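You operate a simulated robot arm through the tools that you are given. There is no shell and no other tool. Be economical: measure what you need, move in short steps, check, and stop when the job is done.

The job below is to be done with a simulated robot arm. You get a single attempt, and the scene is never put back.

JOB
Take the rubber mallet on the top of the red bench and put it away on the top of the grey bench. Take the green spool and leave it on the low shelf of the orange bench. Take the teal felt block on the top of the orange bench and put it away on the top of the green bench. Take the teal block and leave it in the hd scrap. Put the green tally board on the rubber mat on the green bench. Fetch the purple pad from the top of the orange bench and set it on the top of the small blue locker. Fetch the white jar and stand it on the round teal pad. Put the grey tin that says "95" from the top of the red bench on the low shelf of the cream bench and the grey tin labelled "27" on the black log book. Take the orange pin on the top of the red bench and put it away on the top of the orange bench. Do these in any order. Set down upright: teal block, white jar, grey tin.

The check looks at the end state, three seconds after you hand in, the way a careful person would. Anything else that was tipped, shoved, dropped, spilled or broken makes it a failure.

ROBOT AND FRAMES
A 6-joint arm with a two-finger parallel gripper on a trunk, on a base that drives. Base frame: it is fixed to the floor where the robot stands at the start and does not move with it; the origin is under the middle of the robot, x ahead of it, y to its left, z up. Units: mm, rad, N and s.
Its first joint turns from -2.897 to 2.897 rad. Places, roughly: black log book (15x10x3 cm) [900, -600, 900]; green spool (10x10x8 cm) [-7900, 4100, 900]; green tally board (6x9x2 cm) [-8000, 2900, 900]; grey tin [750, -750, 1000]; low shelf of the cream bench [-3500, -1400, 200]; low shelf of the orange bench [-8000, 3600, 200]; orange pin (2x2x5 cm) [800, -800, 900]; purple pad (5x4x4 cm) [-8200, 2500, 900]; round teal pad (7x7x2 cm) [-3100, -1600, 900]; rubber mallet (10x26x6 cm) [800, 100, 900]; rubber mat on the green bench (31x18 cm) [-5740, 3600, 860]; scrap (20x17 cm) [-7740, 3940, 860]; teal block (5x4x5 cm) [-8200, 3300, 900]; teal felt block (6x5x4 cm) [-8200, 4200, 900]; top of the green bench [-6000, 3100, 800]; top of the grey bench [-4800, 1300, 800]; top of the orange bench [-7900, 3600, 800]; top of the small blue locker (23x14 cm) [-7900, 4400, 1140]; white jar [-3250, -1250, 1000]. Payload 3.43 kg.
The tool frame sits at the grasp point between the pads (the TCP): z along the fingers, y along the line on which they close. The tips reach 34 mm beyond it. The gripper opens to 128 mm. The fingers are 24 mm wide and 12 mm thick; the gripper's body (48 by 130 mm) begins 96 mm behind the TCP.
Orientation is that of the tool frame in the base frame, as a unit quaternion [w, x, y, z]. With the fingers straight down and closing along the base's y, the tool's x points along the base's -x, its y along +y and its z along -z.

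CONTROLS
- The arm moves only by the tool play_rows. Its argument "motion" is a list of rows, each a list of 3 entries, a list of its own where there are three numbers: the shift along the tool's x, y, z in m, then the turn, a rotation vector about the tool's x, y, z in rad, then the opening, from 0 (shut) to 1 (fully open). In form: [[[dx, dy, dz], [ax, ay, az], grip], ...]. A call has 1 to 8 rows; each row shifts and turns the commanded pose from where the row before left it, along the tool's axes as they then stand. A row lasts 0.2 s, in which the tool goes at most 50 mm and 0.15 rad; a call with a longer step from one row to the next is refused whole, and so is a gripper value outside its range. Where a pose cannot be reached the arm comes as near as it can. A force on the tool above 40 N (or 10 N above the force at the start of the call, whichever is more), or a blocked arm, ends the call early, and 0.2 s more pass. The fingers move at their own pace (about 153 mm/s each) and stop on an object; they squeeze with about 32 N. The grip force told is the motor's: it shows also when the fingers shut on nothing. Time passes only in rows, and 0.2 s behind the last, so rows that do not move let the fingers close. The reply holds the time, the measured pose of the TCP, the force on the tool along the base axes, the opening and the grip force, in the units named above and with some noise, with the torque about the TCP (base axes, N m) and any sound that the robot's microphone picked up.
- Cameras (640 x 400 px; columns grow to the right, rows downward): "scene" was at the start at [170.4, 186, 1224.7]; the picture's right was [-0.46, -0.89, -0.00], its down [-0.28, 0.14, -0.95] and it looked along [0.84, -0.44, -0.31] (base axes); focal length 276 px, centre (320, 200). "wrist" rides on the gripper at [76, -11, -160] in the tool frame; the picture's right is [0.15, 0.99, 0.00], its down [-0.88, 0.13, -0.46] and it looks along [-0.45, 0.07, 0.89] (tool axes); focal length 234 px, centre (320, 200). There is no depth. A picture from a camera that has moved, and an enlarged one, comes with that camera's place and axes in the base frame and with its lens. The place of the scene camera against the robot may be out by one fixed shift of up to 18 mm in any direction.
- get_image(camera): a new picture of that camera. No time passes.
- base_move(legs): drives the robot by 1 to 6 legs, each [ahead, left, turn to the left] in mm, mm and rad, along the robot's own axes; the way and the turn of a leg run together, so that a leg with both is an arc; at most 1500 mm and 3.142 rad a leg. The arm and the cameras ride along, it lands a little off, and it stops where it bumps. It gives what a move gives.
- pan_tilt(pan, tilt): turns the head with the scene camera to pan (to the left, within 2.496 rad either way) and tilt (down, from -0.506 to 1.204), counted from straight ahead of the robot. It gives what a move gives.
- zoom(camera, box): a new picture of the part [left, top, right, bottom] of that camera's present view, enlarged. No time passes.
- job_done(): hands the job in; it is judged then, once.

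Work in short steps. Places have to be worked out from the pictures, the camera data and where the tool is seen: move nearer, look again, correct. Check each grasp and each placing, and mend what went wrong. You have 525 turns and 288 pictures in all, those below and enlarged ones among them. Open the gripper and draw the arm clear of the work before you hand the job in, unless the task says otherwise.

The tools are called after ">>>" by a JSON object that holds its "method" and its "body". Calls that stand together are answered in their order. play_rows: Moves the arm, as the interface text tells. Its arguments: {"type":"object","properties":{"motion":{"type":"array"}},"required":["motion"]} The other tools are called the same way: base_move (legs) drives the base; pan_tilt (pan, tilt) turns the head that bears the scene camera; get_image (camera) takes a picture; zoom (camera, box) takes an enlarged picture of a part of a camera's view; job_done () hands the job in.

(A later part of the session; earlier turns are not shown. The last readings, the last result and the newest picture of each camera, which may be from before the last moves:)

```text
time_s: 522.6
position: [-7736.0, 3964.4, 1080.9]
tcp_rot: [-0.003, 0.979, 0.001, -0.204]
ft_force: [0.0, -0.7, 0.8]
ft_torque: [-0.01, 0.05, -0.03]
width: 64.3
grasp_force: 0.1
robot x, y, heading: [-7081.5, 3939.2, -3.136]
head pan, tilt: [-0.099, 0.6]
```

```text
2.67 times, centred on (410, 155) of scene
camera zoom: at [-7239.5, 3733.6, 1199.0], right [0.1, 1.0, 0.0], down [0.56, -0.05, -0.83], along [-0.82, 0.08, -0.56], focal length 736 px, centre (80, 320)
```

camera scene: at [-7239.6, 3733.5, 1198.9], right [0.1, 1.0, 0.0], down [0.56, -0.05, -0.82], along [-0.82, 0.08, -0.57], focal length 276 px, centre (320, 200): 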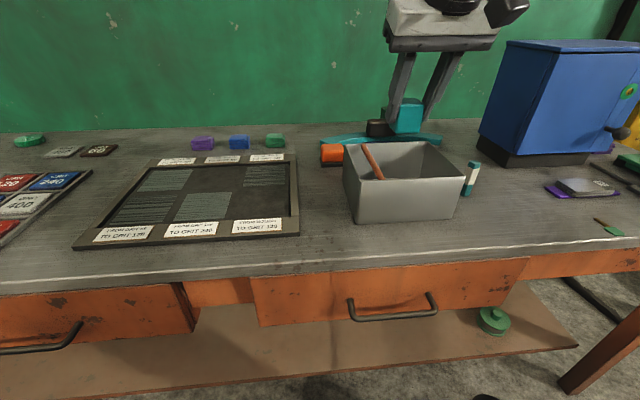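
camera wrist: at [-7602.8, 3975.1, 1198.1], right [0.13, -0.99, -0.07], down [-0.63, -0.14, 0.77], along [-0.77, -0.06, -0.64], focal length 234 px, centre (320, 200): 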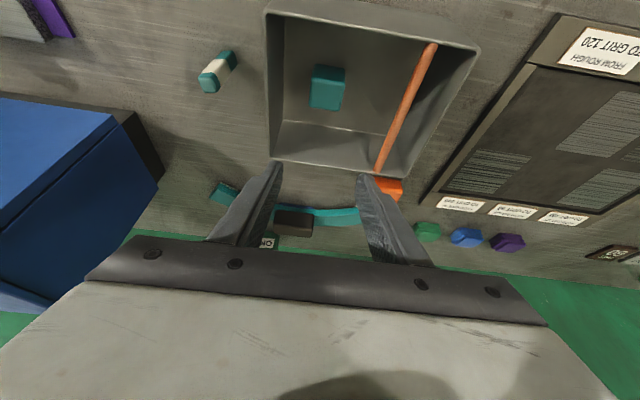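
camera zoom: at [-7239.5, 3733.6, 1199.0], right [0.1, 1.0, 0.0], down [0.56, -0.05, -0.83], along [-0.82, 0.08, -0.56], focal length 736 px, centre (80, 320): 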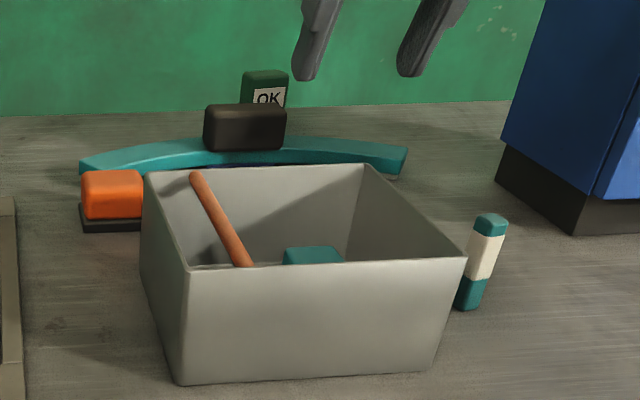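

The teal block stands in the scrap box. Last item: the purple pad in the far left corner, beside the lamp. I drive along to its end of the bench.

>>> {"method": "play_rows", "body": {"motion": [[[0.0413, 0, -0.0178], [0, 0, 0], 0.6], [[0.0413, 0, -0.0178], [0, 0, 0], 0.6], [[0.0413, 0, -0.0178], [0, 0, 0], 0.6]]}}

>>> {"method": "base_move", "body": {"legs": [[-60, 0, 0], [0, 1450, 0], [0, 180, 0.0]]}}

>>> {"method": "pan_tilt", "body": {"pan": -0.15, "tilt": 0.35}}

>>> {"method": "get_image", "body": {"camera": "scene"}}

>>> {"method": "get_image", "body": {"camera": "wrist"}}

```text
time_s: 523.4
position: [-7602.1, 3964.5, 1080.9]
tcp_rot: [-0.003, 0.979, 0.001, -0.203]
ft_force: [-0.4, -0.2, 0.2]
ft_torque: [-0.01, -0.02, -0.05]
width: 76.5
grasp_force: 0.1
robot x, y, heading: [-7075.9, 3933.4, -3.138]
head pan, tilt: [-0.099, 0.6]
```

```text
time_s: 532.4
position: [-7545.7, 2330.7, 1081.5]
tcp_rot: [-0.005, 0.979, -0.005, -0.204]
ft_force: [0.5, -0.1, -0.4]
ft_torque: [-0.03, 0.02, 0.01]
width: 77.1
grasp_force: 0.1
robot x, y, heading: [-7023.2, 2296.9, 3.132]
head pan, tilt: [-0.099, 0.6]
```

```text
time_s: 533.1
position: [-7546.1, 2331.5, 1080.8]
tcp_rot: [-0.004, 0.979, -0.005, -0.204]
ft_force: [0.9, 0.7, 0.4]
ft_torque: [0.0, -0.02, -0.01]
width: 77.0
grasp_force: 0.1
robot x, y, heading: [-7021.1, 2299.9, 3.131]
head pan, tilt: [-0.15, 0.351]
```

```text
115 pictures are left
camera scene: at [-7189.8, 2101.2, 1221.7], right [0.16, 0.99, 0.0], down [0.34, -0.05, -0.94], along [-0.93, 0.15, -0.34], focal length 276 px, centre (320, 200)
```

scene: 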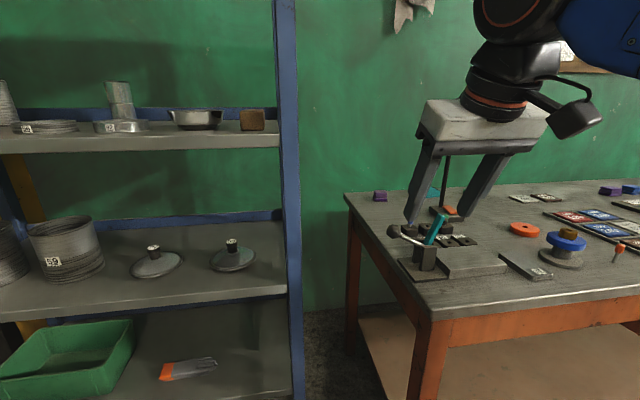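

```text
114 pictures are left
camera wrist: at [-7412.1, 2340.1, 1198.1], right [0.12, -0.99, -0.07], down [-0.63, -0.13, 0.77], along [-0.77, -0.05, -0.64], focal length 234 px, centre (320, 200)
```

wrist: 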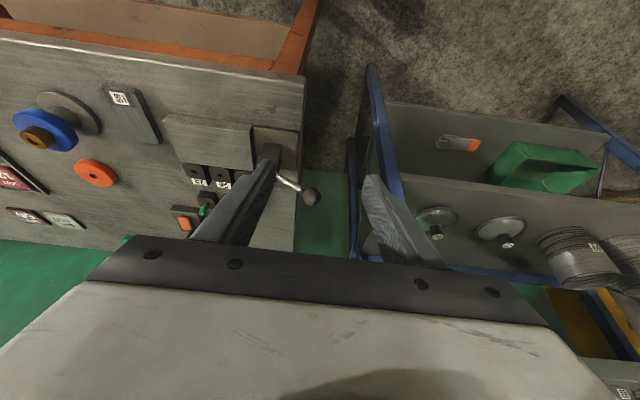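

The pad is near (-8161,2496); the lamp's head starts near y≈2553 above z≈1238. A 38° tilt keeps the forearm under it. I move in, tilt, and extend while staying left of the lamp.

>>> {"method": "base_move", "body": {"legs": [[60, 0, 0.01]]}}

>>> {"method": "play_rows", "body": {"motion": [[[-0.035, 0, -0.005], [0, -0.13, 0], 0.6], [[-0.035, 0, 0.02], [0, -0.13, 0], 0.6], [[-0.0353, -0.012, 0.026], [0, 0, 0], 0.6], [[-0.0353, -0.012, 0.026], [0, 0, 0], 0.6], [[-0.0353, -0.012, 0.026], [0, 0, 0], 0.6], [[-0.0353, -0.012, 0.026], [0, 0, 0], 0.6], [[0, 0, 0], [0, 0, 0], 0.6]]}}

>>> {"method": "get_image", "body": {"camera": "wrist"}}

>>> {"method": "get_image", "body": {"camera": "scene"}}

```text
time_s: 534.1
position: [-7605.7, 2325.6, 1080.1]
tcp_rot: [-0.003, 0.979, 0.001, -0.204]
ft_force: [-0.6, 0.1, 0.1]
ft_torque: [-0.01, 0.03, 0.0]
width: 76.9
grasp_force: 0.0
robot x, y, heading: [-7083.5, 2297.4, -3.144]
head pan, tilt: [-0.15, 0.351]
```

```text
time_s: 535.7
position: [-7851.4, 2374.9, 1107.6]
tcp_rot: [-0.004, 0.944, 0.0, -0.33]
ft_force: [-0.2, -0.9, -1.1]
ft_torque: [-0.01, 0.0, -0.01]
width: 76.9
grasp_force: 0.0
robot x, y, heading: [-7085.2, 2296.0, -3.139]
head pan, tilt: [-0.15, 0.351]
```

```text
113 pictures are left
camera wrist: at [-7693.4, 2384.7, 1185.9], right [0.11, -0.99, -0.1], down [-0.41, -0.14, 0.9], along [-0.91, -0.06, -0.42], focal length 234 px, centre (320, 200)
```

wrist: 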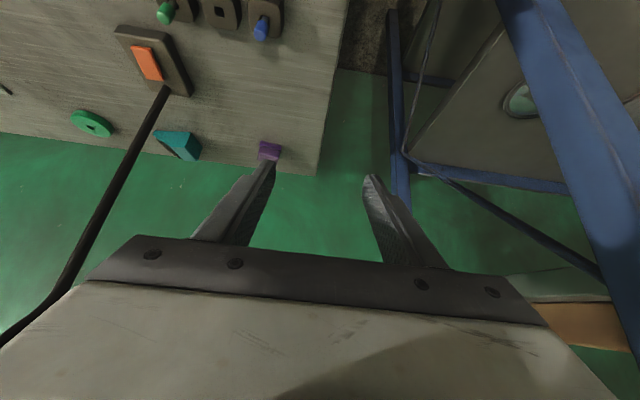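

```text
112 pictures are left
camera scene: at [-7247.6, 2099.6, 1221.7], right [0.15, 0.99, 0.0], down [0.34, -0.05, -0.94], along [-0.93, 0.14, -0.34], focal length 276 px, centre (320, 200)
```

scene: 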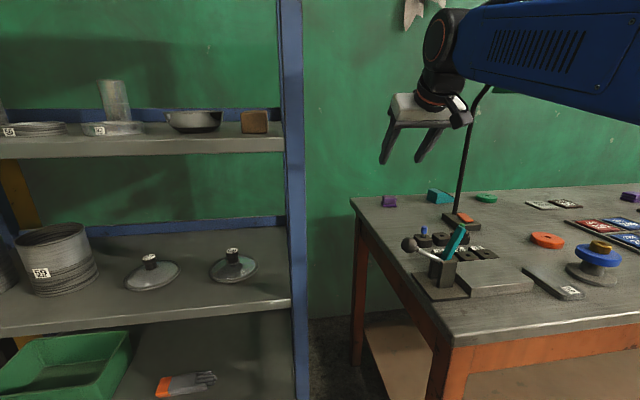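

The lamp pole is well to the right. The pad is at about (-8145,2482). I go on toward it and look closer.

>>> {"method": "play_rows", "body": {"motion": [[[-0.0345, -0.018, 0.0274], [0, 0, 0], 0.6], [[-0.0345, -0.018, 0.0274], [0, 0, 0], 0.6], [[-0.0345, -0.018, 0.0274], [0, 0, 0], 0.6], [[-0.02, -0.018, 0.04], [0, 0, 0], 0.6], [[-0.005, -0.013, 0.045], [0, 0, 0], 0.6], [[0, 0, 0], [0, 0, 0], 0.6]]}}

>>> {"method": "get_image", "body": {"camera": "wrist"}}

>>> {"method": "get_image", "body": {"camera": "scene"}}

```text
time_s: 537.1
position: [-8055.4, 2460.7, 1056.3]
tcp_rot: [-0.004, 0.944, 0.0, -0.329]
ft_force: [-0.7, -0.7, -0.4]
ft_torque: [0.03, 0.03, -0.03]
width: 76.8
grasp_force: 0.1
robot x, y, heading: [-7082.8, 2298.4, -3.135]
head pan, tilt: [-0.15, 0.351]
```

```text
111 pictures are left
camera wrist: at [-7897.1, 2470.5, 1134.6], right [0.11, -0.99, -0.1], down [-0.41, -0.14, 0.9], along [-0.91, -0.06, -0.42], focal length 234 px, centre (320, 200)
```

wrist: 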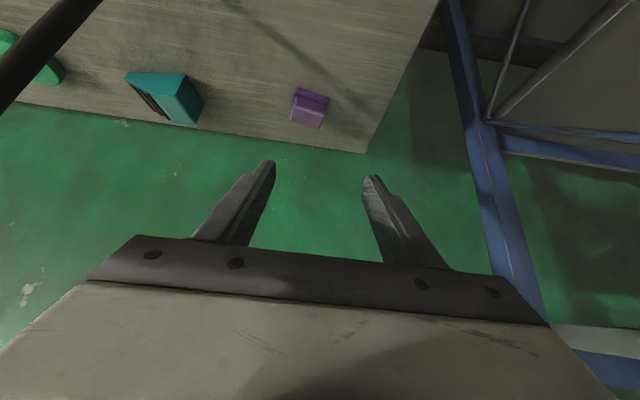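

```text
110 pictures are left
camera scene: at [-7247.6, 2099.6, 1221.7], right [0.15, 0.99, 0.0], down [0.34, -0.05, -0.94], along [-0.93, 0.14, -0.34], focal length 276 px, centre (320, 200)
```

scene: 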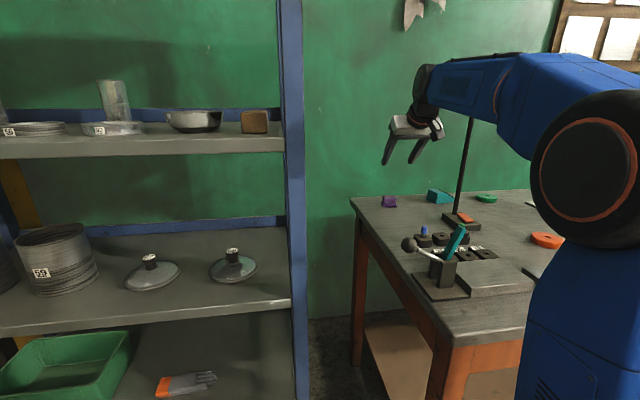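

I adjust yaw slightly and move along the tool axis, first part of the way.

>>> {"method": "play_rows", "body": {"motion": [[[0.018, -0.008, 0.01], [0.05, 0, 0.063], 0.6], [[0.018, -0.008, 0.02], [0, 0, 0], 0.6], [[0, 0, 0.04], [0, 0, 0], 0.6], [[0, 0, 0.035], [0, 0, 0], 0.6], [[0, 0, 0], [0, 0, 0], 0.6]]}}

>>> {"method": "get_image", "body": {"camera": "wrist"}}

```text
time_s: 538.3
position: [-8093.5, 2479.9, 953.5]
tcp_rot: [-0.016, 0.943, -0.038, -0.329]
ft_force: [0.0, -0.6, 0.3]
ft_torque: [-0.02, -0.02, 0.04]
width: 76.6
grasp_force: 0.0
robot x, y, heading: [-7084.9, 2296.6, -3.143]
head pan, tilt: [-0.15, 0.351]
```

```text
109 pictures are left
camera wrist: at [-7933.1, 2477.5, 1031.0], right [0.03, -0.99, -0.1], down [-0.42, -0.1, 0.9], along [-0.91, 0.01, -0.42], focal length 234 px, centre (320, 200)
```

wrist: 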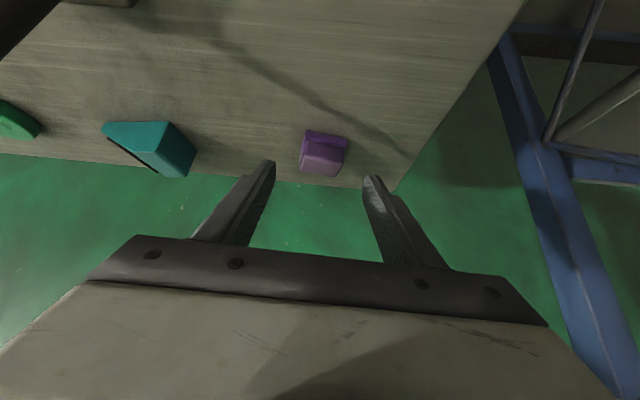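

>>> {"method": "play_rows", "body": {"motion": [[[0.005, 0.002, 0.03], [0, 0, 0], 0.62], [[0.004, 0, 0.03], [0, 0, 0], 0.62], [[0, 0, 0.0155], [0, 0, 0], 0.62], [[0, 0, 0], [0, 0, 0], 0.62]]}}

>>> {"method": "get_image", "body": {"camera": "wrist"}}

```text
time_s: 539.3
position: [-8131.5, 2482.6, 887.8]
tcp_rot: [-0.016, 0.944, -0.038, -0.328]
ft_force: [0.0, 0.4, 0.4]
ft_torque: [-0.04, 0.0, 0.01]
width: 79.3
grasp_force: 0.0
robot x, y, heading: [-7084.1, 2294.8, -3.137]
head pan, tilt: [-0.15, 0.351]
```

```text
108 pictures are left
camera wrist: at [-7973.4, 2479.7, 965.4], right [0.03, -0.99, -0.1], down [-0.42, -0.1, 0.9], along [-0.91, 0.01, -0.42], focal length 234 px, centre (320, 200)
```

wrist: 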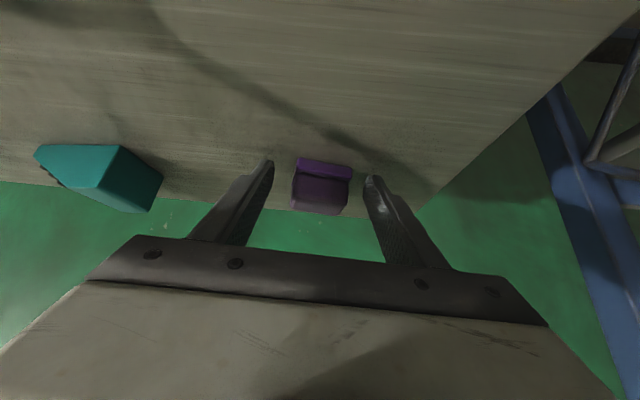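

Centred. I close and lift along a safe line, straight up a little and then back.

>>> {"method": "play_rows", "body": {"motion": [[[0, 0, 0], [0, 0, 0], 0], [[0, 0, 0], [0, 0, 0], 0], [[0, 0, 0], [0, 0, 0], 0]]}}

>>> {"method": "play_rows", "body": {"motion": [[[-0.0124, 0, -0.0157], [0, 0, 0], 0], [[0, 0, -0.045], [0, 0, 0], 0], [[0, 0, -0.045], [0, 0, 0], 0], [[0, 0, -0.045], [0, 0, 0], 0], [[0, 0, 0], [0, 0, 0], 0]]}}

>>> {"method": "get_image", "body": {"camera": "wrist"}}

```text
time_s: 540.1
position: [-8132.3, 2482.5, 887.4]
tcp_rot: [-0.017, 0.944, -0.037, -0.328]
ft_force: [-0.2, -0.1, -0.1]
ft_torque: [0.04, -0.02, 0.01]
width: 49.4
grasp_force: 31.6
robot x, y, heading: [-7083.8, 2300.9, -3.14]
head pan, tilt: [-0.15, 0.351]
```

```text
time_s: 541.3
position: [-8048.8, 2473.8, 1014.3]
tcp_rot: [-0.016, 0.944, -0.037, -0.329]
ft_force: [-0.1, -0.6, -0.1]
ft_torque: [0.02, 0.01, 0.0]
width: 49.3
grasp_force: 31.6
robot x, y, heading: [-7081.0, 2297.4, -3.143]
head pan, tilt: [-0.15, 0.351]
```

```text
107 pictures are left
camera wrist: at [-7889.6, 2471.2, 1092.5], right [0.03, -0.99, -0.1], down [-0.42, -0.1, 0.9], along [-0.91, 0.01, -0.42], focal length 234 px, centre (320, 200)
```

wrist: 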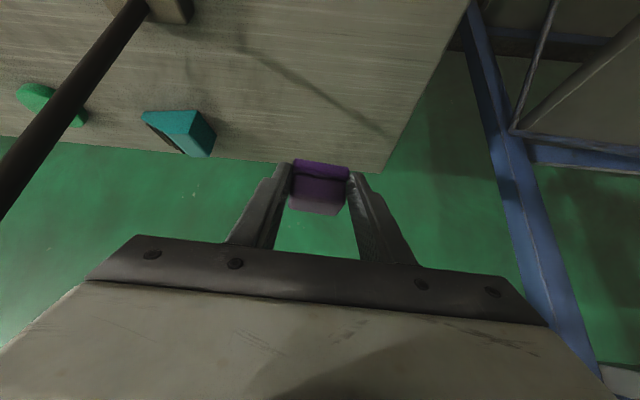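

Held (49 mm). I retract along the same line, away from the lamp.

>>> {"method": "play_rows", "body": {"motion": [[[0.0353, 0, -0.028], [0, 0, 0], 0], [[0.0353, 0, -0.028], [0, 0, 0], 0], [[0.0353, 0, -0.028], [0, 0, 0], 0], [[0.0353, 0, -0.028], [0, 0, 0], 0], [[0.0353, 0, -0.028], [0, 0, 0], 0], [[0.0353, 0, -0.028], [0, 0, 0], 0], [[0.0353, 0, -0.028], [0, 0, 0], 0], [[0.0353, 0, -0.028], [0, 0, 0], 0]]}}

>>> {"method": "play_rows", "body": {"motion": [[[0.0353, 0, -0.028], [-0.05, 0, -0.063], 0], [[0.0353, 0, -0.028], [0, 0, 0], 0], [[-0.02, 0, -0.0353], [0, 0, 0], 0], [[-0.028, 0, -0.0353], [0, 0, 0], 0], [[-0.028, 0, -0.0353], [0, 0, 0], 0], [[-0.028, 0, -0.0353], [0, 0, 0], 0], [[0, 0, 0], [0, 0, 0], 0]]}}

```text
time_s: 543.1
position: [-7690.6, 2445.6, 1013.7]
tcp_rot: [-0.017, 0.944, -0.038, -0.329]
ft_force: [-25.2, 1.9, 7.9]
ft_torque: [0.13, 0.94, 0.01]
width: 49.0
grasp_force: 32.2
robot x, y, heading: [-7082.3, 2296.3, -3.141]
head pan, tilt: [-0.15, 0.351]
```

```text
time_s: 544.7
position: [-7593.7, 2440.7, 1188.6]
tcp_rot: [-0.003, 0.944, 0.001, -0.329]
ft_force: [-0.3, -0.1, 0.4]
ft_torque: [0.0, 0.01, 0.02]
width: 0.1
grasp_force: 32.1
robot x, y, heading: [-7081.5, 2298.5, -3.144]
head pan, tilt: [-0.15, 0.351]
```

The gripper met something near the tool holder and the pad slipped out. I look to see what happened.

>>> {"method": "get_image", "body": {"camera": "wrist"}}

>>> {"method": "get_image", "body": {"camera": "scene"}}

>>> {"method": "pan_tilt", "body": {"pan": -0.3, "tilt": 0.65}}

>>> {"method": "get_image", "body": {"camera": "scene"}}

```text
106 pictures are left
camera wrist: at [-7434.3, 2450.3, 1267.4], right [0.11, -0.99, -0.1], down [-0.41, -0.14, 0.9], along [-0.91, -0.06, -0.42], focal length 234 px, centre (320, 200)
```

wrist: 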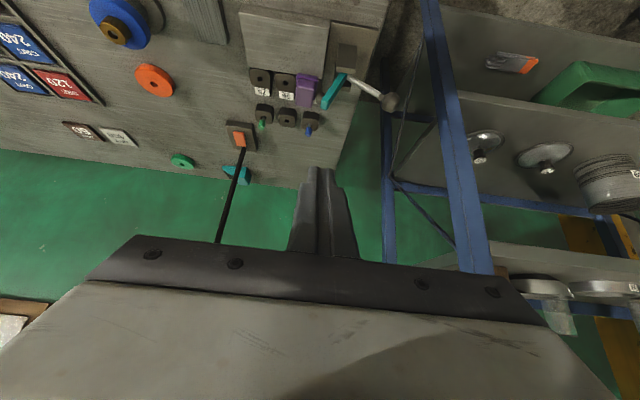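

```text
105 pictures are left
camera scene: at [-7247.7, 2099.5, 1221.7], right [0.15, 0.99, 0.0], down [0.34, -0.05, -0.94], along [-0.93, 0.14, -0.34], focal length 276 px, centre (320, 200)
```

scene: 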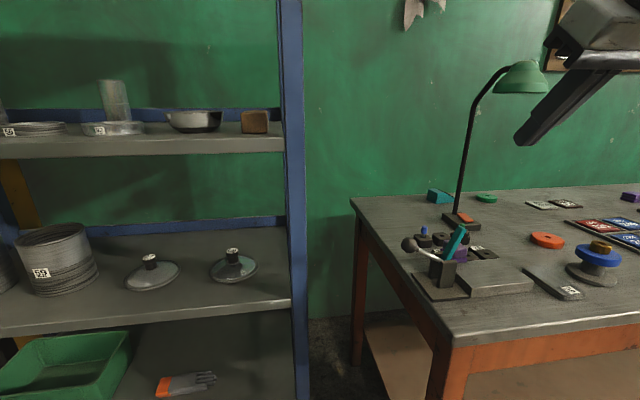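

```text
time_s: 545.5
position: [-7592.9, 2439.7, 1188.5]
tcp_rot: [-0.004, 0.945, 0.0, -0.328]
ft_force: [0.1, 0.2, -0.6]
ft_torque: [0.0, 0.01, 0.01]
width: 0.0
grasp_force: 32.0
robot x, y, heading: [-7085.3, 2293.2, -3.14]
head pan, tilt: [-0.3, 0.649]
```

```text
104 pictures are left
camera scene: at [-7238.6, 2111.3, 1194.7], right [0.29, 0.96, 0.0], down [0.58, -0.18, -0.8], along [-0.76, 0.23, -0.6], focal length 276 px, centre (320, 200)
```

scene: 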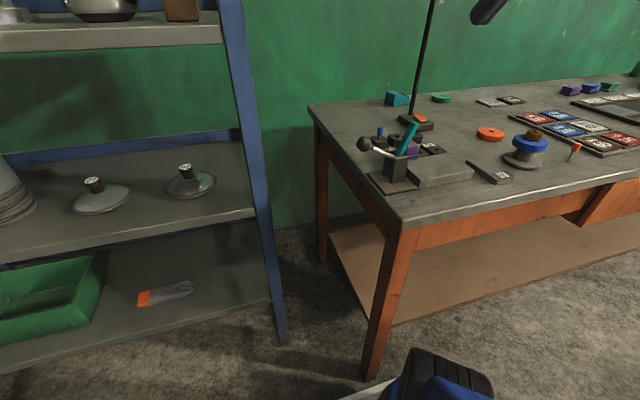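

The pad has dropped beside the tool holder. I enlarge to see exactly how things lie.

>>> {"method": "zoom", "body": {"camera": "wrist", "box": [220, 20, 420, 145]}}

>>> {"method": "zoom", "body": {"camera": "scene", "box": [340, 90, 480, 210]}}

```text
3.20 times, centred on (320, 82) of wrist
camera zoom: at [-7434.3, 2450.3, 1267.1], right [0.11, -0.99, -0.1], down [-0.41, -0.14, 0.9], along [-0.91, -0.06, -0.42], focal length 749 px, centre (320, 576)
```

zoom: 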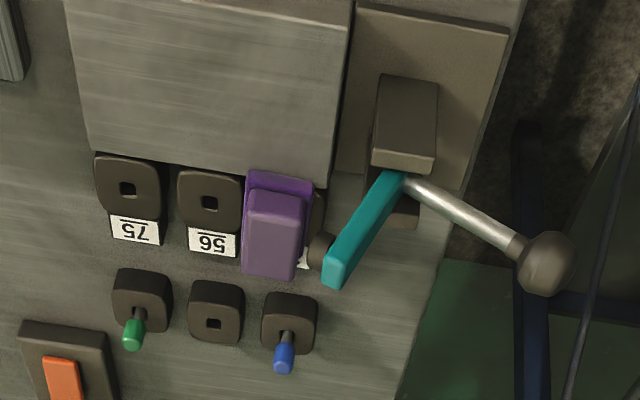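

```text
3.33 times, centred on (410, 150) of scene
camera zoom: at [-7238.6, 2111.3, 1194.7], right [0.29, 0.96, 0.0], down [0.58, -0.18, -0.8], along [-0.76, 0.23, -0.6], focal length 920 px, centre (20, 367)
```

zoom: 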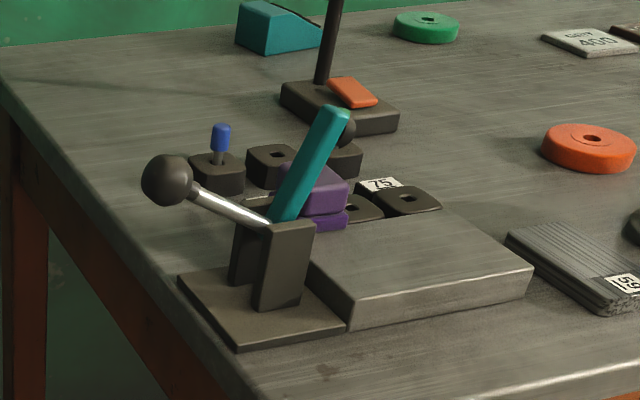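

>>> {"method": "zoom", "body": {"camera": "scene", "box": [385, 105, 445, 165]}}

>>> {"method": "zoom", "body": {"camera": "wrist", "box": [280, 55, 360, 120]}}

```text
6.67 times, centred on (415, 135) of scene
camera zoom: at [-7238.6, 2111.3, 1194.7], right [0.29, 0.96, 0.0], down [0.58, -0.18, -0.8], along [-0.76, 0.23, -0.6], focal length 1839 px, centre (-313, 633)
```

zoom: 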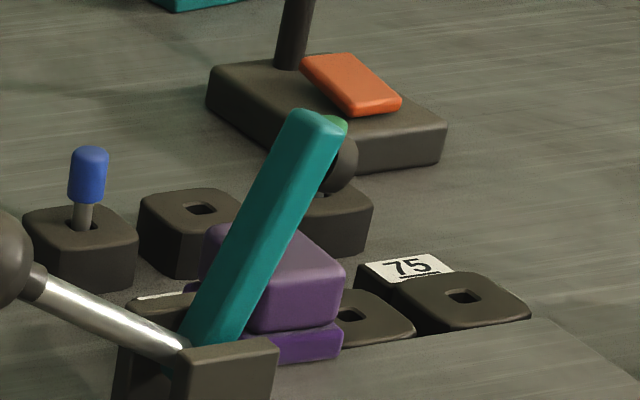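

```text
6.15 times, centred on (320, 88) of wrist
camera zoom: at [-7434.3, 2450.3, 1267.1], right [0.11, -0.99, -0.1], down [-0.41, -0.14, 0.9], along [-0.91, -0.06, -0.42], focal length 1441 px, centre (320, 892)
```

zoom: 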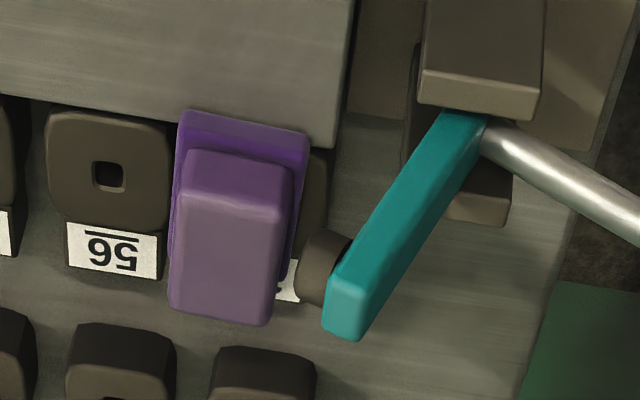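

Tools and blocks look undisturbed (triangulated positions match earlier pictures). The pad sits upright on the black block, centre ≈(-7737,2476), top z≈920; the teal handle and ball just in front reach up to z≈1000. I straighten the tool, leaning it slightly the other way (0.2 rad) so it stays clear of the handle.

>>> {"method": "play_rows", "body": {"motion": [[[0, 0, 0], [0, 0.125, 0], 0.3], [[0, 0, 0], [0, 0.125, 0], 0.6], [[0, 0, 0], [0, 0.125, 0], 0.6], [[0, 0, 0], [0, 0.125, 0], 0.6], [[0, 0, 0], [0, 0.125, 0], 0.6], [[-0.03, 0, 0], [0, 0.125, 0], 0.6], [[-0.04, 0, 0], [0, 0.12, 0], 0.6], [[0, 0, 0], [0, 0, 0], 0.6]]}}

>>> {"method": "get_image", "body": {"camera": "wrist"}}

```text
time_s: 547.3
position: [-7682.5, 2449.5, 1089.6]
tcp_rot: [-0.005, 0.995, -0.001, 0.095]
ft_force: [-1.0, 0.3, 0.1]
ft_torque: [-0.03, 0.03, 0.02]
width: 76.8
grasp_force: 0.0
out of reach, approached as far as the arm can: row 5, 6, 7
robot x, y, heading: [-7082.3, 2293.3, -3.14]
head pan, tilt: [-0.3, 0.649]
```

```text
99 pictures are left
camera wrist: at [-7638.1, 2458.3, 1261.1], right [0.14, -0.99, 0.02], down [-0.95, -0.13, 0.28], along [-0.28, -0.06, -0.96], focal length 234 px, centre (320, 200)
```

wrist: 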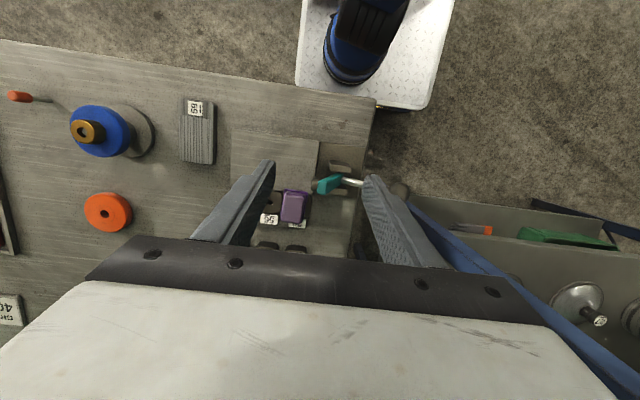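

I move over the pad and take another look.

>>> {"method": "play_rows", "body": {"motion": [[[-0.035, -0.0135, -0.006], [0, 0, 0], 0.6], [[-0.028, -0.0135, -0.006], [0, 0, 0], 0.6], [[-0.007, 0, 0.045], [0, 0, 0], 0.6], [[0, 0, 0], [0, 0, 0], 0.6]]}}

>>> {"method": "get_image", "body": {"camera": "wrist"}}

>>> {"method": "zoom", "body": {"camera": "scene", "box": [340, 50, 500, 210]}}

```text
time_s: 548.3
position: [-7744.2, 2475.4, 1043.2]
tcp_rot: [-0.004, 0.995, -0.001, 0.1]
ft_force: [0.5, -0.4, -0.1]
ft_torque: [-0.01, 0.03, 0.01]
width: 76.8
grasp_force: 0.0
robot x, y, heading: [-7087.4, 2296.4, -3.137]
head pan, tilt: [-0.3, 0.649]
```

```text
98 pictures are left
camera wrist: at [-7701.7, 2486.0, 1215.1], right [0.14, -0.99, 0.02], down [-0.95, -0.13, 0.27], along [-0.27, -0.06, -0.96], focal length 234 px, centre (320, 200)
```

wrist: 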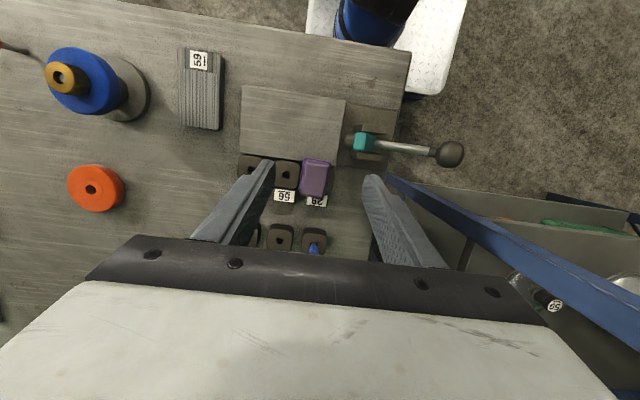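

```text
2.50 times, centred on (420, 130) of scene
camera zoom: at [-7238.6, 2111.3, 1194.7], right [0.29, 0.96, 0.0], down [0.58, -0.18, -0.8], along [-0.76, 0.23, -0.6], focal length 690 px, centre (70, 375)
```

zoom: 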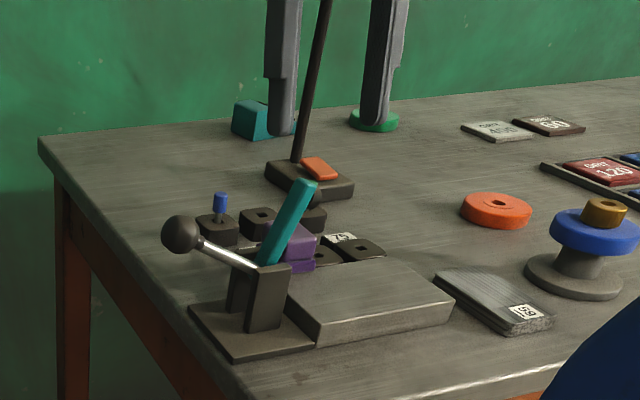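

The pad rests on block 29, centre about (-7755,2480); the handle end is 50 mm nearer and clear. I descend straight down onto it.

>>> {"method": "play_rows", "body": {"motion": [[[-0.0147, -0.0046, -0.003], [0, 0, 0], 0.52], [[-0.0086, 0, 0.0423], [0, 0, 0], 0.52], [[-0.0086, 0, 0.0423], [0, 0, 0], 0.52], [[-0.003, 0, 0.015], [0, 0, 0], 0.52], [[0, 0, 0], [0, 0, 0], 0.52]]}}

>>> {"method": "get_image", "body": {"camera": "wrist"}}

>>> {"method": "zoom", "body": {"camera": "scene", "box": [360, 60, 460, 160]}}

```text
time_s: 549.5
position: [-7759.3, 2483.3, 940.0]
tcp_rot: [-0.003, 0.995, -0.002, 0.1]
ft_force: [-0.2, 0.0, -0.5]
ft_torque: [0.0, 0.01, 0.02]
width: 66.7
grasp_force: 0.0
robot x, y, heading: [-7082.5, 2297.7, -3.136]
head pan, tilt: [-0.3, 0.649]
```

```text
96 pictures are left
camera wrist: at [-7716.7, 2491.6, 1112.6], right [0.14, -0.99, 0.02], down [-0.95, -0.13, 0.27], along [-0.27, -0.06, -0.96], focal length 234 px, centre (320, 200)
```

wrist: 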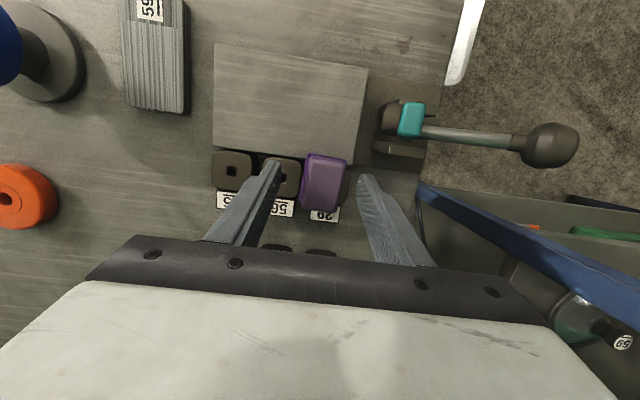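

```text
4.00 times, centred on (410, 110) of scene
camera zoom: at [-7238.6, 2111.3, 1194.7], right [0.29, 0.96, 0.0], down [0.58, -0.18, -0.8], along [-0.76, 0.23, -0.6], focal length 1104 px, centre (-40, 560)
```

zoom: 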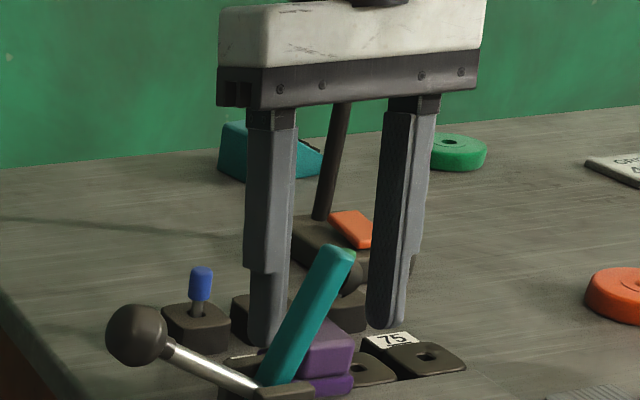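

>>> {"method": "play_rows", "body": {"motion": [[[-0.008, 0.001, 0.009], [0, 0, 0], 0.52], [[-0.002, 0, 0.009], [0, 0, 0], 0.52], [[0, 0, 0], [0, 0, 0], 0.52], [[0, 0, 0], [0, 0, 0], 0], [[0, 0, 0], [0, 0, 0], 0], [[0, 0, 0], [0, 0, 0], 0]]}}

>>> {"method": "get_image", "body": {"camera": "wrist"}}

```text
time_s: 550.9
position: [-7765.4, 2482.0, 921.8]
tcp_rot: [-0.003, 0.995, -0.001, 0.1]
ft_force: [-0.5, -0.4, -0.2]
ft_torque: [-0.02, -0.01, 0.0]
width: 38.8
grasp_force: 32.1
robot x, y, heading: [-7082.7, 2297.2, -3.136]
head pan, tilt: [-0.3, 0.649]
```

```text
94 pictures are left
camera wrist: at [-7722.7, 2490.8, 1093.4], right [0.14, -0.99, 0.02], down [-0.95, -0.13, 0.27], along [-0.27, -0.06, -0.96], focal length 234 px, centre (320, 200)
```

wrist: 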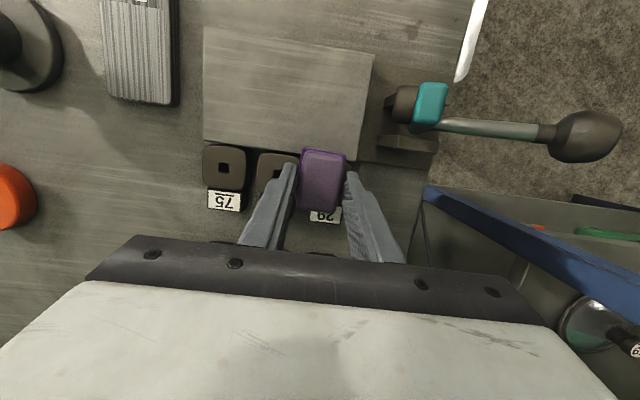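

Gripped at 39 mm. I lift straight up, high above everything, before moving back.

>>> {"method": "play_rows", "body": {"motion": [[[0.004, 0, -0.0196], [0, 0, 0], 0], [[0.008, 0, -0.0392], [0, 0, 0], 0], [[0.009, 0, -0.0441], [0, 0, 0], 0], [[0.009, 0, -0.0441], [0, 0, 0], 0], [[0.009, 0, -0.0441], [0, 0, 0], 0], [[0, 0, 0], [0, 0, 0], 0]]}}

>>> {"method": "get_image", "body": {"camera": "wrist"}}

>>> {"method": "zoom", "body": {"camera": "scene", "box": [340, 50, 500, 210]}}

```text
time_s: 552.3
position: [-7765.5, 2479.9, 1093.1]
tcp_rot: [-0.004, 0.995, -0.001, 0.097]
ft_force: [0.0, -0.1, -0.3]
ft_torque: [0.03, 0.0, 0.0]
width: 38.7
grasp_force: 32.1
out of reach, approached as far as the arm can: row 5
robot x, y, heading: [-7085.1, 2298.8, -3.138]
head pan, tilt: [-0.3, 0.649]
```

```text
93 pictures are left
camera wrist: at [-7721.2, 2489.0, 1264.8], right [0.14, -0.99, 0.02], down [-0.95, -0.13, 0.28], along [-0.27, -0.06, -0.96], focal length 234 px, centre (320, 200)
```

wrist: 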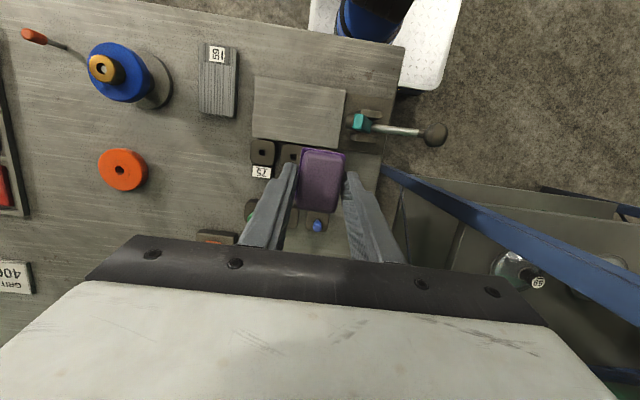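

```text
2.50 times, centred on (420, 130) of scene
camera zoom: at [-7238.6, 2111.3, 1194.7], right [0.29, 0.96, 0.0], down [0.58, -0.18, -0.8], along [-0.76, 0.23, -0.6], focal length 690 px, centre (70, 375)
```

zoom: 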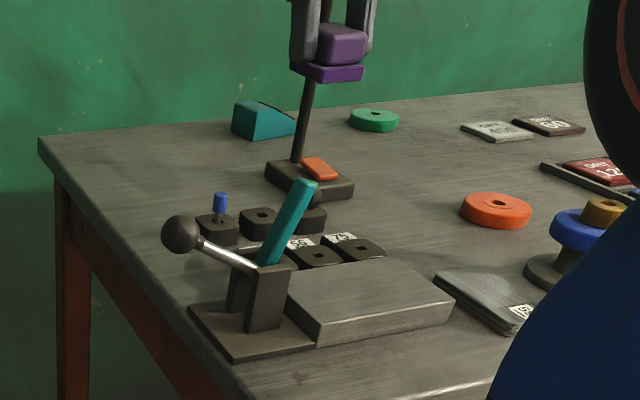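

The pad is held and everything else is intact. The locker top needs a forward tilt, so I'll carry the pad to a clear spot near the locker and regrip it there. I retract a little and drive along the bench.

>>> {"method": "play_rows", "body": {"motion": [[[0.0441, 0, 0.012], [0, 0, 0], 0], [[0.0441, 0, 0.012], [0, 0, 0], 0], [[0.03, 0, 0.006], [0, 0, 0], 0], [[0, 0, 0], [0, 0, 0], 0]]}}

>>> {"method": "base_move", "body": {"legs": [[0, -1000, 0], [0, -870, 0]]}}

>>> {"method": "pan_tilt", "body": {"pan": 0.0, "tilt": 0.6}}

>>> {"method": "get_image", "body": {"camera": "scene"}}

>>> {"method": "get_image", "body": {"camera": "wrist"}}

```text
time_s: 553.3
position: [-7643.2, 2480.7, 1084.6]
tcp_rot: [-0.004, 0.995, -0.001, 0.098]
ft_force: [-0.4, -0.2, -0.1]
ft_torque: [-0.02, -0.02, -0.01]
width: 38.9
grasp_force: 31.6
robot x, y, heading: [-7086.8, 2298.3, -3.14]
head pan, tilt: [-0.3, 0.649]
```

```text
time_s: 562.7
position: [-7622.6, 4357.9, 1085.1]
tcp_rot: [-0.003, 0.995, -0.012, 0.098]
ft_force: [0.2, 0.2, -0.3]
ft_torque: [-0.02, 0.03, -0.01]
width: 38.7
grasp_force: 31.8
robot x, y, heading: [-7066.6, 4169.8, 3.118]
head pan, tilt: [-0.3, 0.649]
```

```text
time_s: 563.5
position: [-7622.5, 4357.6, 1085.9]
tcp_rot: [-0.003, 0.995, -0.012, 0.097]
ft_force: [-0.3, 0.6, -0.2]
ft_torque: [0.01, -0.02, -0.03]
width: 38.4
grasp_force: 32.0
robot x, y, heading: [-7065.6, 4162.6, 3.123]
head pan, tilt: [0.0, 0.6]
```

```text
91 pictures are left
camera scene: at [-7231.6, 3955.4, 1198.9], right [0.02, 1.0, 0.0], down [0.56, -0.01, -0.82], along [-0.82, 0.02, -0.57], focal length 276 px, centre (320, 200)
```

scene: 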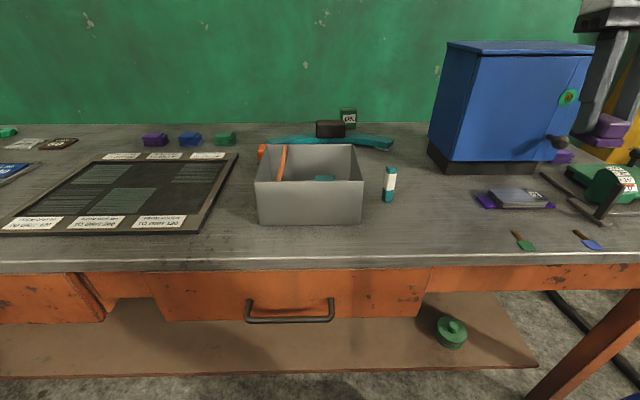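

```text
90 pictures are left
camera wrist: at [-7578.6, 4366.2, 1257.2], right [0.12, -0.99, 0.02], down [-0.95, -0.11, 0.27], along [-0.27, -0.05, -0.96], focal length 234 px, centre (320, 200)
```

wrist: 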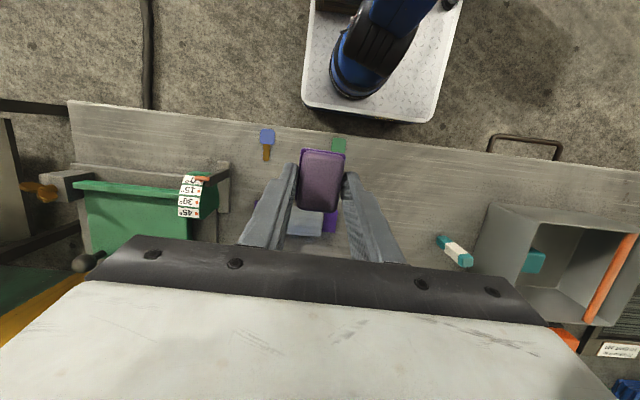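

The spot at (-7670,4215) is clear. I set the pad down there to regrip it with a forward tilt.

>>> {"method": "play_rows", "body": {"motion": [[[-0.015, 0.045, -0.003], [0, 0, 0], 0], [[-0.015, 0.045, -0.003], [0, 0, 0], 0], [[-0.016, 0.045, -0.003], [0, 0, 0], 0], [[-0.009, 0.008, 0.0441], [0, 0, 0], 0], [[-0.009, 0, 0.0441], [0, 0, 0], 0], [[-0.009, 0, 0.0441], [0, 0, 0], 0], [[0, 0, 0], [0, 0, 0], 0]]}}

>>> {"method": "get_image", "body": {"camera": "wrist"}}

```text
time_s: 565.1
position: [-7673.1, 4217.3, 949.1]
tcp_rot: [-0.003, 0.995, -0.012, 0.098]
ft_force: [1.0, -0.9, -0.1]
ft_torque: [0.0, 0.0, 0.0]
width: 38.6
grasp_force: 32.0
robot x, y, heading: [-7066.3, 4162.4, 3.119]
head pan, tilt: [0.0, 0.6]
```

```text
89 pictures are left
camera wrist: at [-7629.6, 4224.9, 1120.5], right [0.12, -0.99, 0.02], down [-0.95, -0.11, 0.27], along [-0.27, -0.05, -0.96], focal length 234 px, centre (320, 200)
```

wrist: 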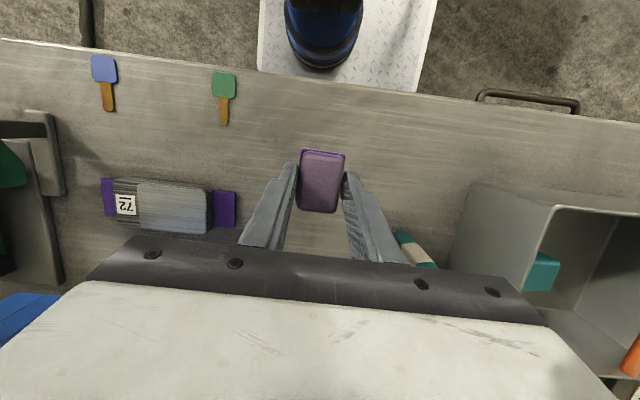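

>>> {"method": "play_rows", "body": {"motion": [[[-0.009, 0, 0.0441], [0, 0, 0], 0], [[-0.001, 0, 0.0049], [0, 0, 0], 0], [[-0.0006, 0, 0.003], [0, 0, 0], 0], [[0, 0, 0], [0, 0, 0], 0]]}}

>>> {"method": "play_rows", "body": {"motion": [[[-0.0005, 0, 0.0025], [0, 0, 0], 0], [[-0.0005, 0, 0.0025], [0, 0, 0], 0], [[0, 0, 0], [0, 0, 0], 0]]}}

```text
time_s: 566.1
position: [-7674.2, 4217.1, 895.6]
tcp_rot: [-0.003, 0.995, -0.012, 0.098]
ft_force: [-0.5, 1.2, -0.1]
ft_torque: [-0.02, -0.01, 0.01]
width: 38.5
grasp_force: 31.3
robot x, y, heading: [-7064.0, 4160.9, 3.122]
head pan, tilt: [0.0, 0.6]
```

```text
time_s: 566.9
position: [-7673.4, 4217.1, 891.4]
tcp_rot: [-0.003, 0.995, -0.011, 0.097]
ft_force: [-1.4, -1.4, 26.3]
ft_torque: [-0.06, -0.08, -0.01]
width: 38.9
grasp_force: 31.7
robot x, y, heading: [-7066.8, 4165.9, 3.126]
head pan, tilt: [0.0, 0.6]
```

Pad is down. I release, rise, and swing the tool to about 30° forward tilt.

>>> {"method": "play_rows", "body": {"motion": [[[0, 0, -0.0005], [0, 0, 0], 0.45], [[0, 0, 0], [0, 0, 0], 0.55], [[0.009, 0, -0.0441], [0, 0, 0], 0.55], [[0.009, 0, -0.0441], [0, 0, 0], 0.55], [[0, 0, 0], [0, -0.12, 0], 0.55], [[0, 0, 0], [0, -0.12, 0], 0.55], [[0, 0, 0], [0, -0.12, 0], 0.55], [[0, 0, 0], [0, -0.12, 0], 0.55]]}}

>>> {"method": "play_rows", "body": {"motion": [[[0, 0, 0], [0, -0.12, 0], 0.55], [[0, 0, 0], [0, -0.12, 0], 0.55], [[0, 0, 0], [0, 0, 0], 0.55]]}}

>>> {"method": "get_image", "body": {"camera": "wrist"}}

```text
time_s: 568.7
position: [-7673.8, 4216.4, 981.3]
tcp_rot: [-0.005, 0.99, -0.01, -0.142]
ft_force: [-0.7, -0.6, -0.6]
ft_torque: [-0.01, -0.02, 0.01]
width: 70.4
grasp_force: 0.1
robot x, y, heading: [-7067.1, 4162.4, 3.125]
head pan, tilt: [0.0, 0.6]
```

```text
time_s: 569.5
position: [-7672.6, 4217.2, 981.6]
tcp_rot: [-0.008, 0.966, -0.01, -0.26]
ft_force: [0.1, -0.1, 0.3]
ft_torque: [0.0, 0.0, 0.03]
width: 70.4
grasp_force: 0.0
robot x, y, heading: [-7066.8, 4163.7, 3.119]
head pan, tilt: [0.0, 0.6]
```

```text
88 pictures are left
camera wrist: at [-7527.0, 4223.6, 1081.9], right [0.1, -0.99, -0.08], down [-0.54, -0.13, 0.83], along [-0.84, -0.04, -0.54], focal length 234 px, centre (320, 200)
```

wrist: 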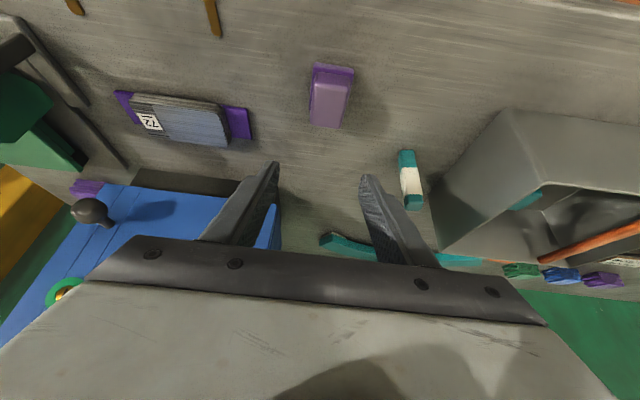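

>>> {"method": "play_rows", "body": {"motion": [[[0.025, 0, 0.025], [0, 0, 0], 0.55], [[0.025, 0, 0.025], [0, 0, 0], 0.55], [[0.012, 0, 0.021], [0, 0, 0], 0.55], [[0, 0, 0], [0, 0, 0], 0.55]]}}

>>> {"method": "get_image", "body": {"camera": "wrist"}}

```text
time_s: 570.5
position: [-7654.4, 4217.9, 888.4]
tcp_rot: [-0.007, 0.966, -0.009, -0.26]
ft_force: [0.7, 0.5, -0.7]
ft_torque: [-0.03, -0.01, -0.02]
width: 70.2
grasp_force: 0.1
robot x, y, heading: [-7065.0, 4165.6, 3.123]
head pan, tilt: [0.0, 0.6]
```

```text
87 pictures are left
camera wrist: at [-7508.4, 4224.4, 989.0], right [0.1, -0.99, -0.08], down [-0.54, -0.13, 0.83], along [-0.84, -0.04, -0.54], focal length 234 px, centre (320, 200)
```

wrist: 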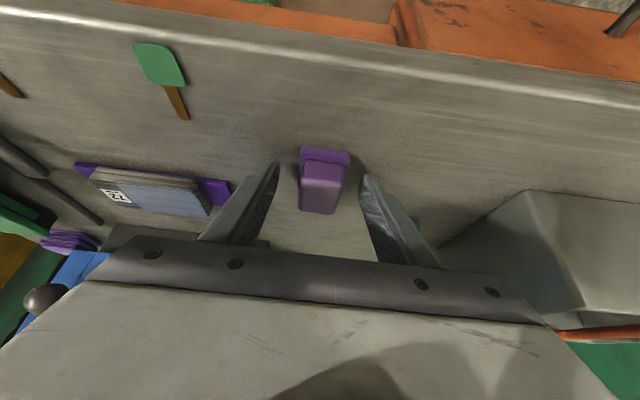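

Centred between the fingers. I close and lift straight up to above the locker's height.

>>> {"method": "play_rows", "body": {"motion": [[[0, 0, 0], [0, 0, 0], 0], [[0, 0, 0], [0, 0, 0], 0], [[0, 0, 0], [0, 0, 0], 0], [[-0.012, 0, -0.0208], [0, 0, 0], 0], [[-0.0226, 0, -0.039], [0, 0, 0], 0], [[-0.0226, 0, -0.039], [0, 0, 0], 0], [[-0.0226, 0, -0.039], [0, 0, 0], 0]]}}

>>> {"method": "play_rows", "body": {"motion": [[[-0.0226, 0, -0.039], [0, 0, 0], 0], [[-0.0226, 0, -0.039], [0, 0, 0], 0], [[-0.0226, 0, -0.039], [0, 0, 0], 0], [[-0.0226, 0, -0.039], [0, 0, 0], 0], [[0, 0, 0], [0, 0, 0], 0]]}}

>>> {"method": "get_image", "body": {"camera": "wrist"}}

```text
time_s: 572.1
position: [-7654.5, 4215.3, 1049.0]
tcp_rot: [-0.007, 0.966, -0.009, -0.259]
ft_force: [-1.3, 0.1, -0.4]
ft_torque: [-0.02, 0.0, -0.02]
width: 39.0
grasp_force: 32.1
robot x, y, heading: [-7064.4, 4162.7, 3.123]
head pan, tilt: [0.0, 0.6]
```

```text
time_s: 573.3
position: [-7656.7, 4214.6, 1226.9]
tcp_rot: [-0.007, 0.966, -0.01, -0.26]
ft_force: [-0.9, 0.0, -0.4]
ft_torque: [0.03, -0.02, 0.01]
width: 39.1
grasp_force: 31.7
robot x, y, heading: [-7069.3, 4166.8, 3.122]
head pan, tilt: [0.0, 0.6]
```

```text
86 pictures are left
camera wrist: at [-7509.5, 4222.0, 1328.6], right [0.1, -0.99, -0.08], down [-0.54, -0.13, 0.83], along [-0.84, -0.04, -0.55], focal length 234 px, centre (320, 200)
```

wrist: 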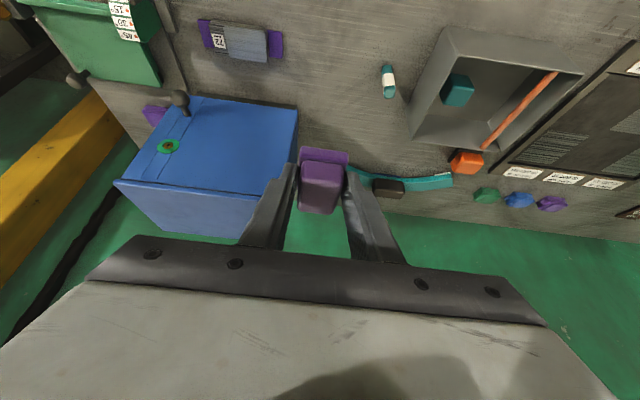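

Now I shift the base right to line up with the locker and reach forward over its top.

>>> {"method": "base_move", "body": {"legs": [[0, -195, 0.018]]}}

>>> {"method": "play_rows", "body": {"motion": [[[-0.039, 0, 0.0226], [0, 0, 0], 0], [[-0.039, 0, 0.0226], [0, 0, 0], 0], [[-0.039, 0, 0.0226], [0, 0, 0], 0], [[-0.039, 0, 0.0226], [0, 0, 0], 0], [[0, 0, 0], [0, 0, 0], 0]]}}

>>> {"method": "get_image", "body": {"camera": "wrist"}}

>>> {"method": "get_image", "body": {"camera": "scene"}}

```text
time_s: 574.8
position: [-7653.8, 4400.5, 1227.7]
tcp_rot: [-0.004, 0.966, -0.002, -0.26]
ft_force: [0.5, 0.1, -0.5]
ft_torque: [-0.02, 0.01, -0.02]
width: 38.7
grasp_force: 32.2
robot x, y, heading: [-7066.2, 4353.0, 3.141]
head pan, tilt: [0.0, 0.6]
```

```text
time_s: 576.0
position: [-7836.2, 4401.4, 1227.5]
tcp_rot: [-0.005, 0.966, -0.003, -0.259]
ft_force: [-0.3, -0.1, -0.2]
ft_torque: [0.0, 0.01, 0.03]
width: 38.7
grasp_force: 31.5
robot x, y, heading: [-7064.4, 4358.2, 3.139]
head pan, tilt: [0.0, 0.6]
```

```text
85 pictures are left
camera wrist: at [-7690.4, 4410.4, 1328.3], right [0.12, -0.99, -0.08], down [-0.53, -0.13, 0.83], along [-0.84, -0.06, -0.55], focal length 234 px, centre (320, 200)
```

wrist: 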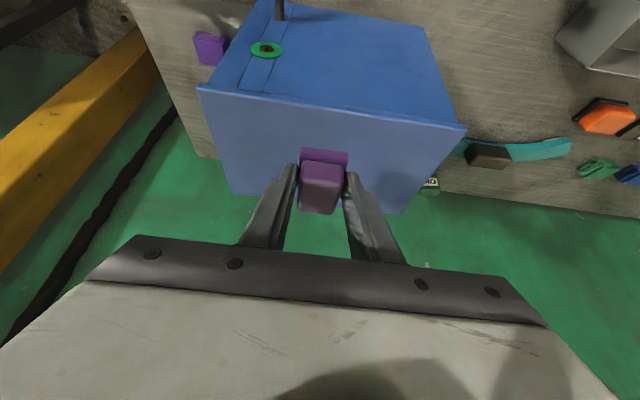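

```text
84 pictures are left
camera scene: at [-7226.0, 4147.0, 1199.0], right [0.0, 1.0, 0.0], down [0.56, 0.0, -0.83], along [-0.83, 0.0, -0.56], focal length 276 px, centre (320, 200)
```

scene: 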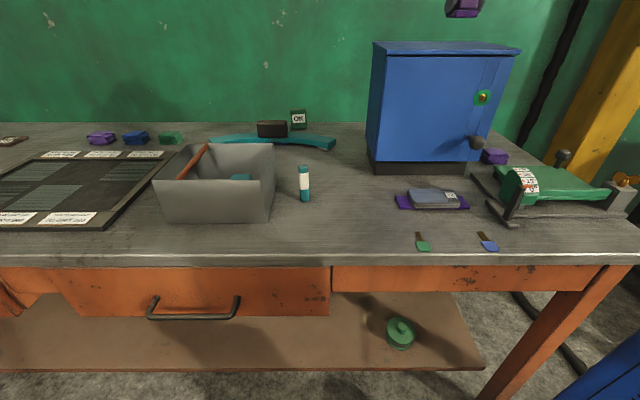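

The locker's top spans x -7823…-7990, y 4270…4519, at z≈1140. I centre the pad over it and lower.

>>> {"method": "play_rows", "body": {"motion": [[[-0.0255, 0.0035, 0.0148], [0, 0, 0], 0], [[-0.0255, 0.0035, 0.0148], [0, 0, 0], 0], [[0.0126, 0, 0.0216], [0, 0, 0], 0], [[0, 0, 0], [0, 0, 0], 0]]}}

>>> {"method": "get_image", "body": {"camera": "wrist"}}

```text
time_s: 577.0
position: [-7893.4, 4394.0, 1202.7]
tcp_rot: [-0.006, 0.966, -0.003, -0.259]
ft_force: [0.6, 0.4, -1.1]
ft_torque: [-0.02, -0.03, 0.01]
width: 38.8
grasp_force: 31.9
robot x, y, heading: [-7061.5, 4359.4, 3.142]
head pan, tilt: [0.0, 0.6]
```

```text
83 pictures are left
camera wrist: at [-7748.2, 4403.9, 1302.8], right [0.12, -0.99, -0.08], down [-0.53, -0.13, 0.83], along [-0.84, -0.06, -0.54], focal length 234 px, centre (320, 200)
```

wrist: 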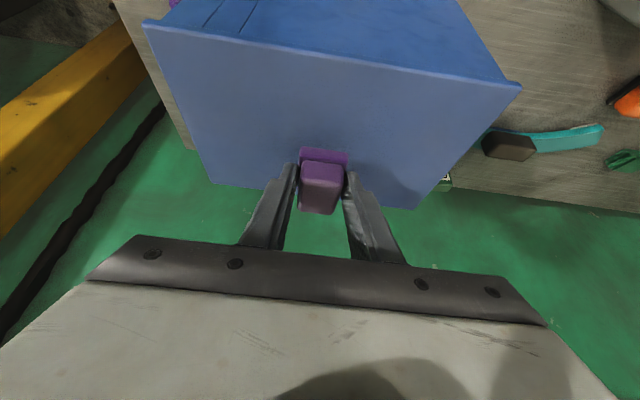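

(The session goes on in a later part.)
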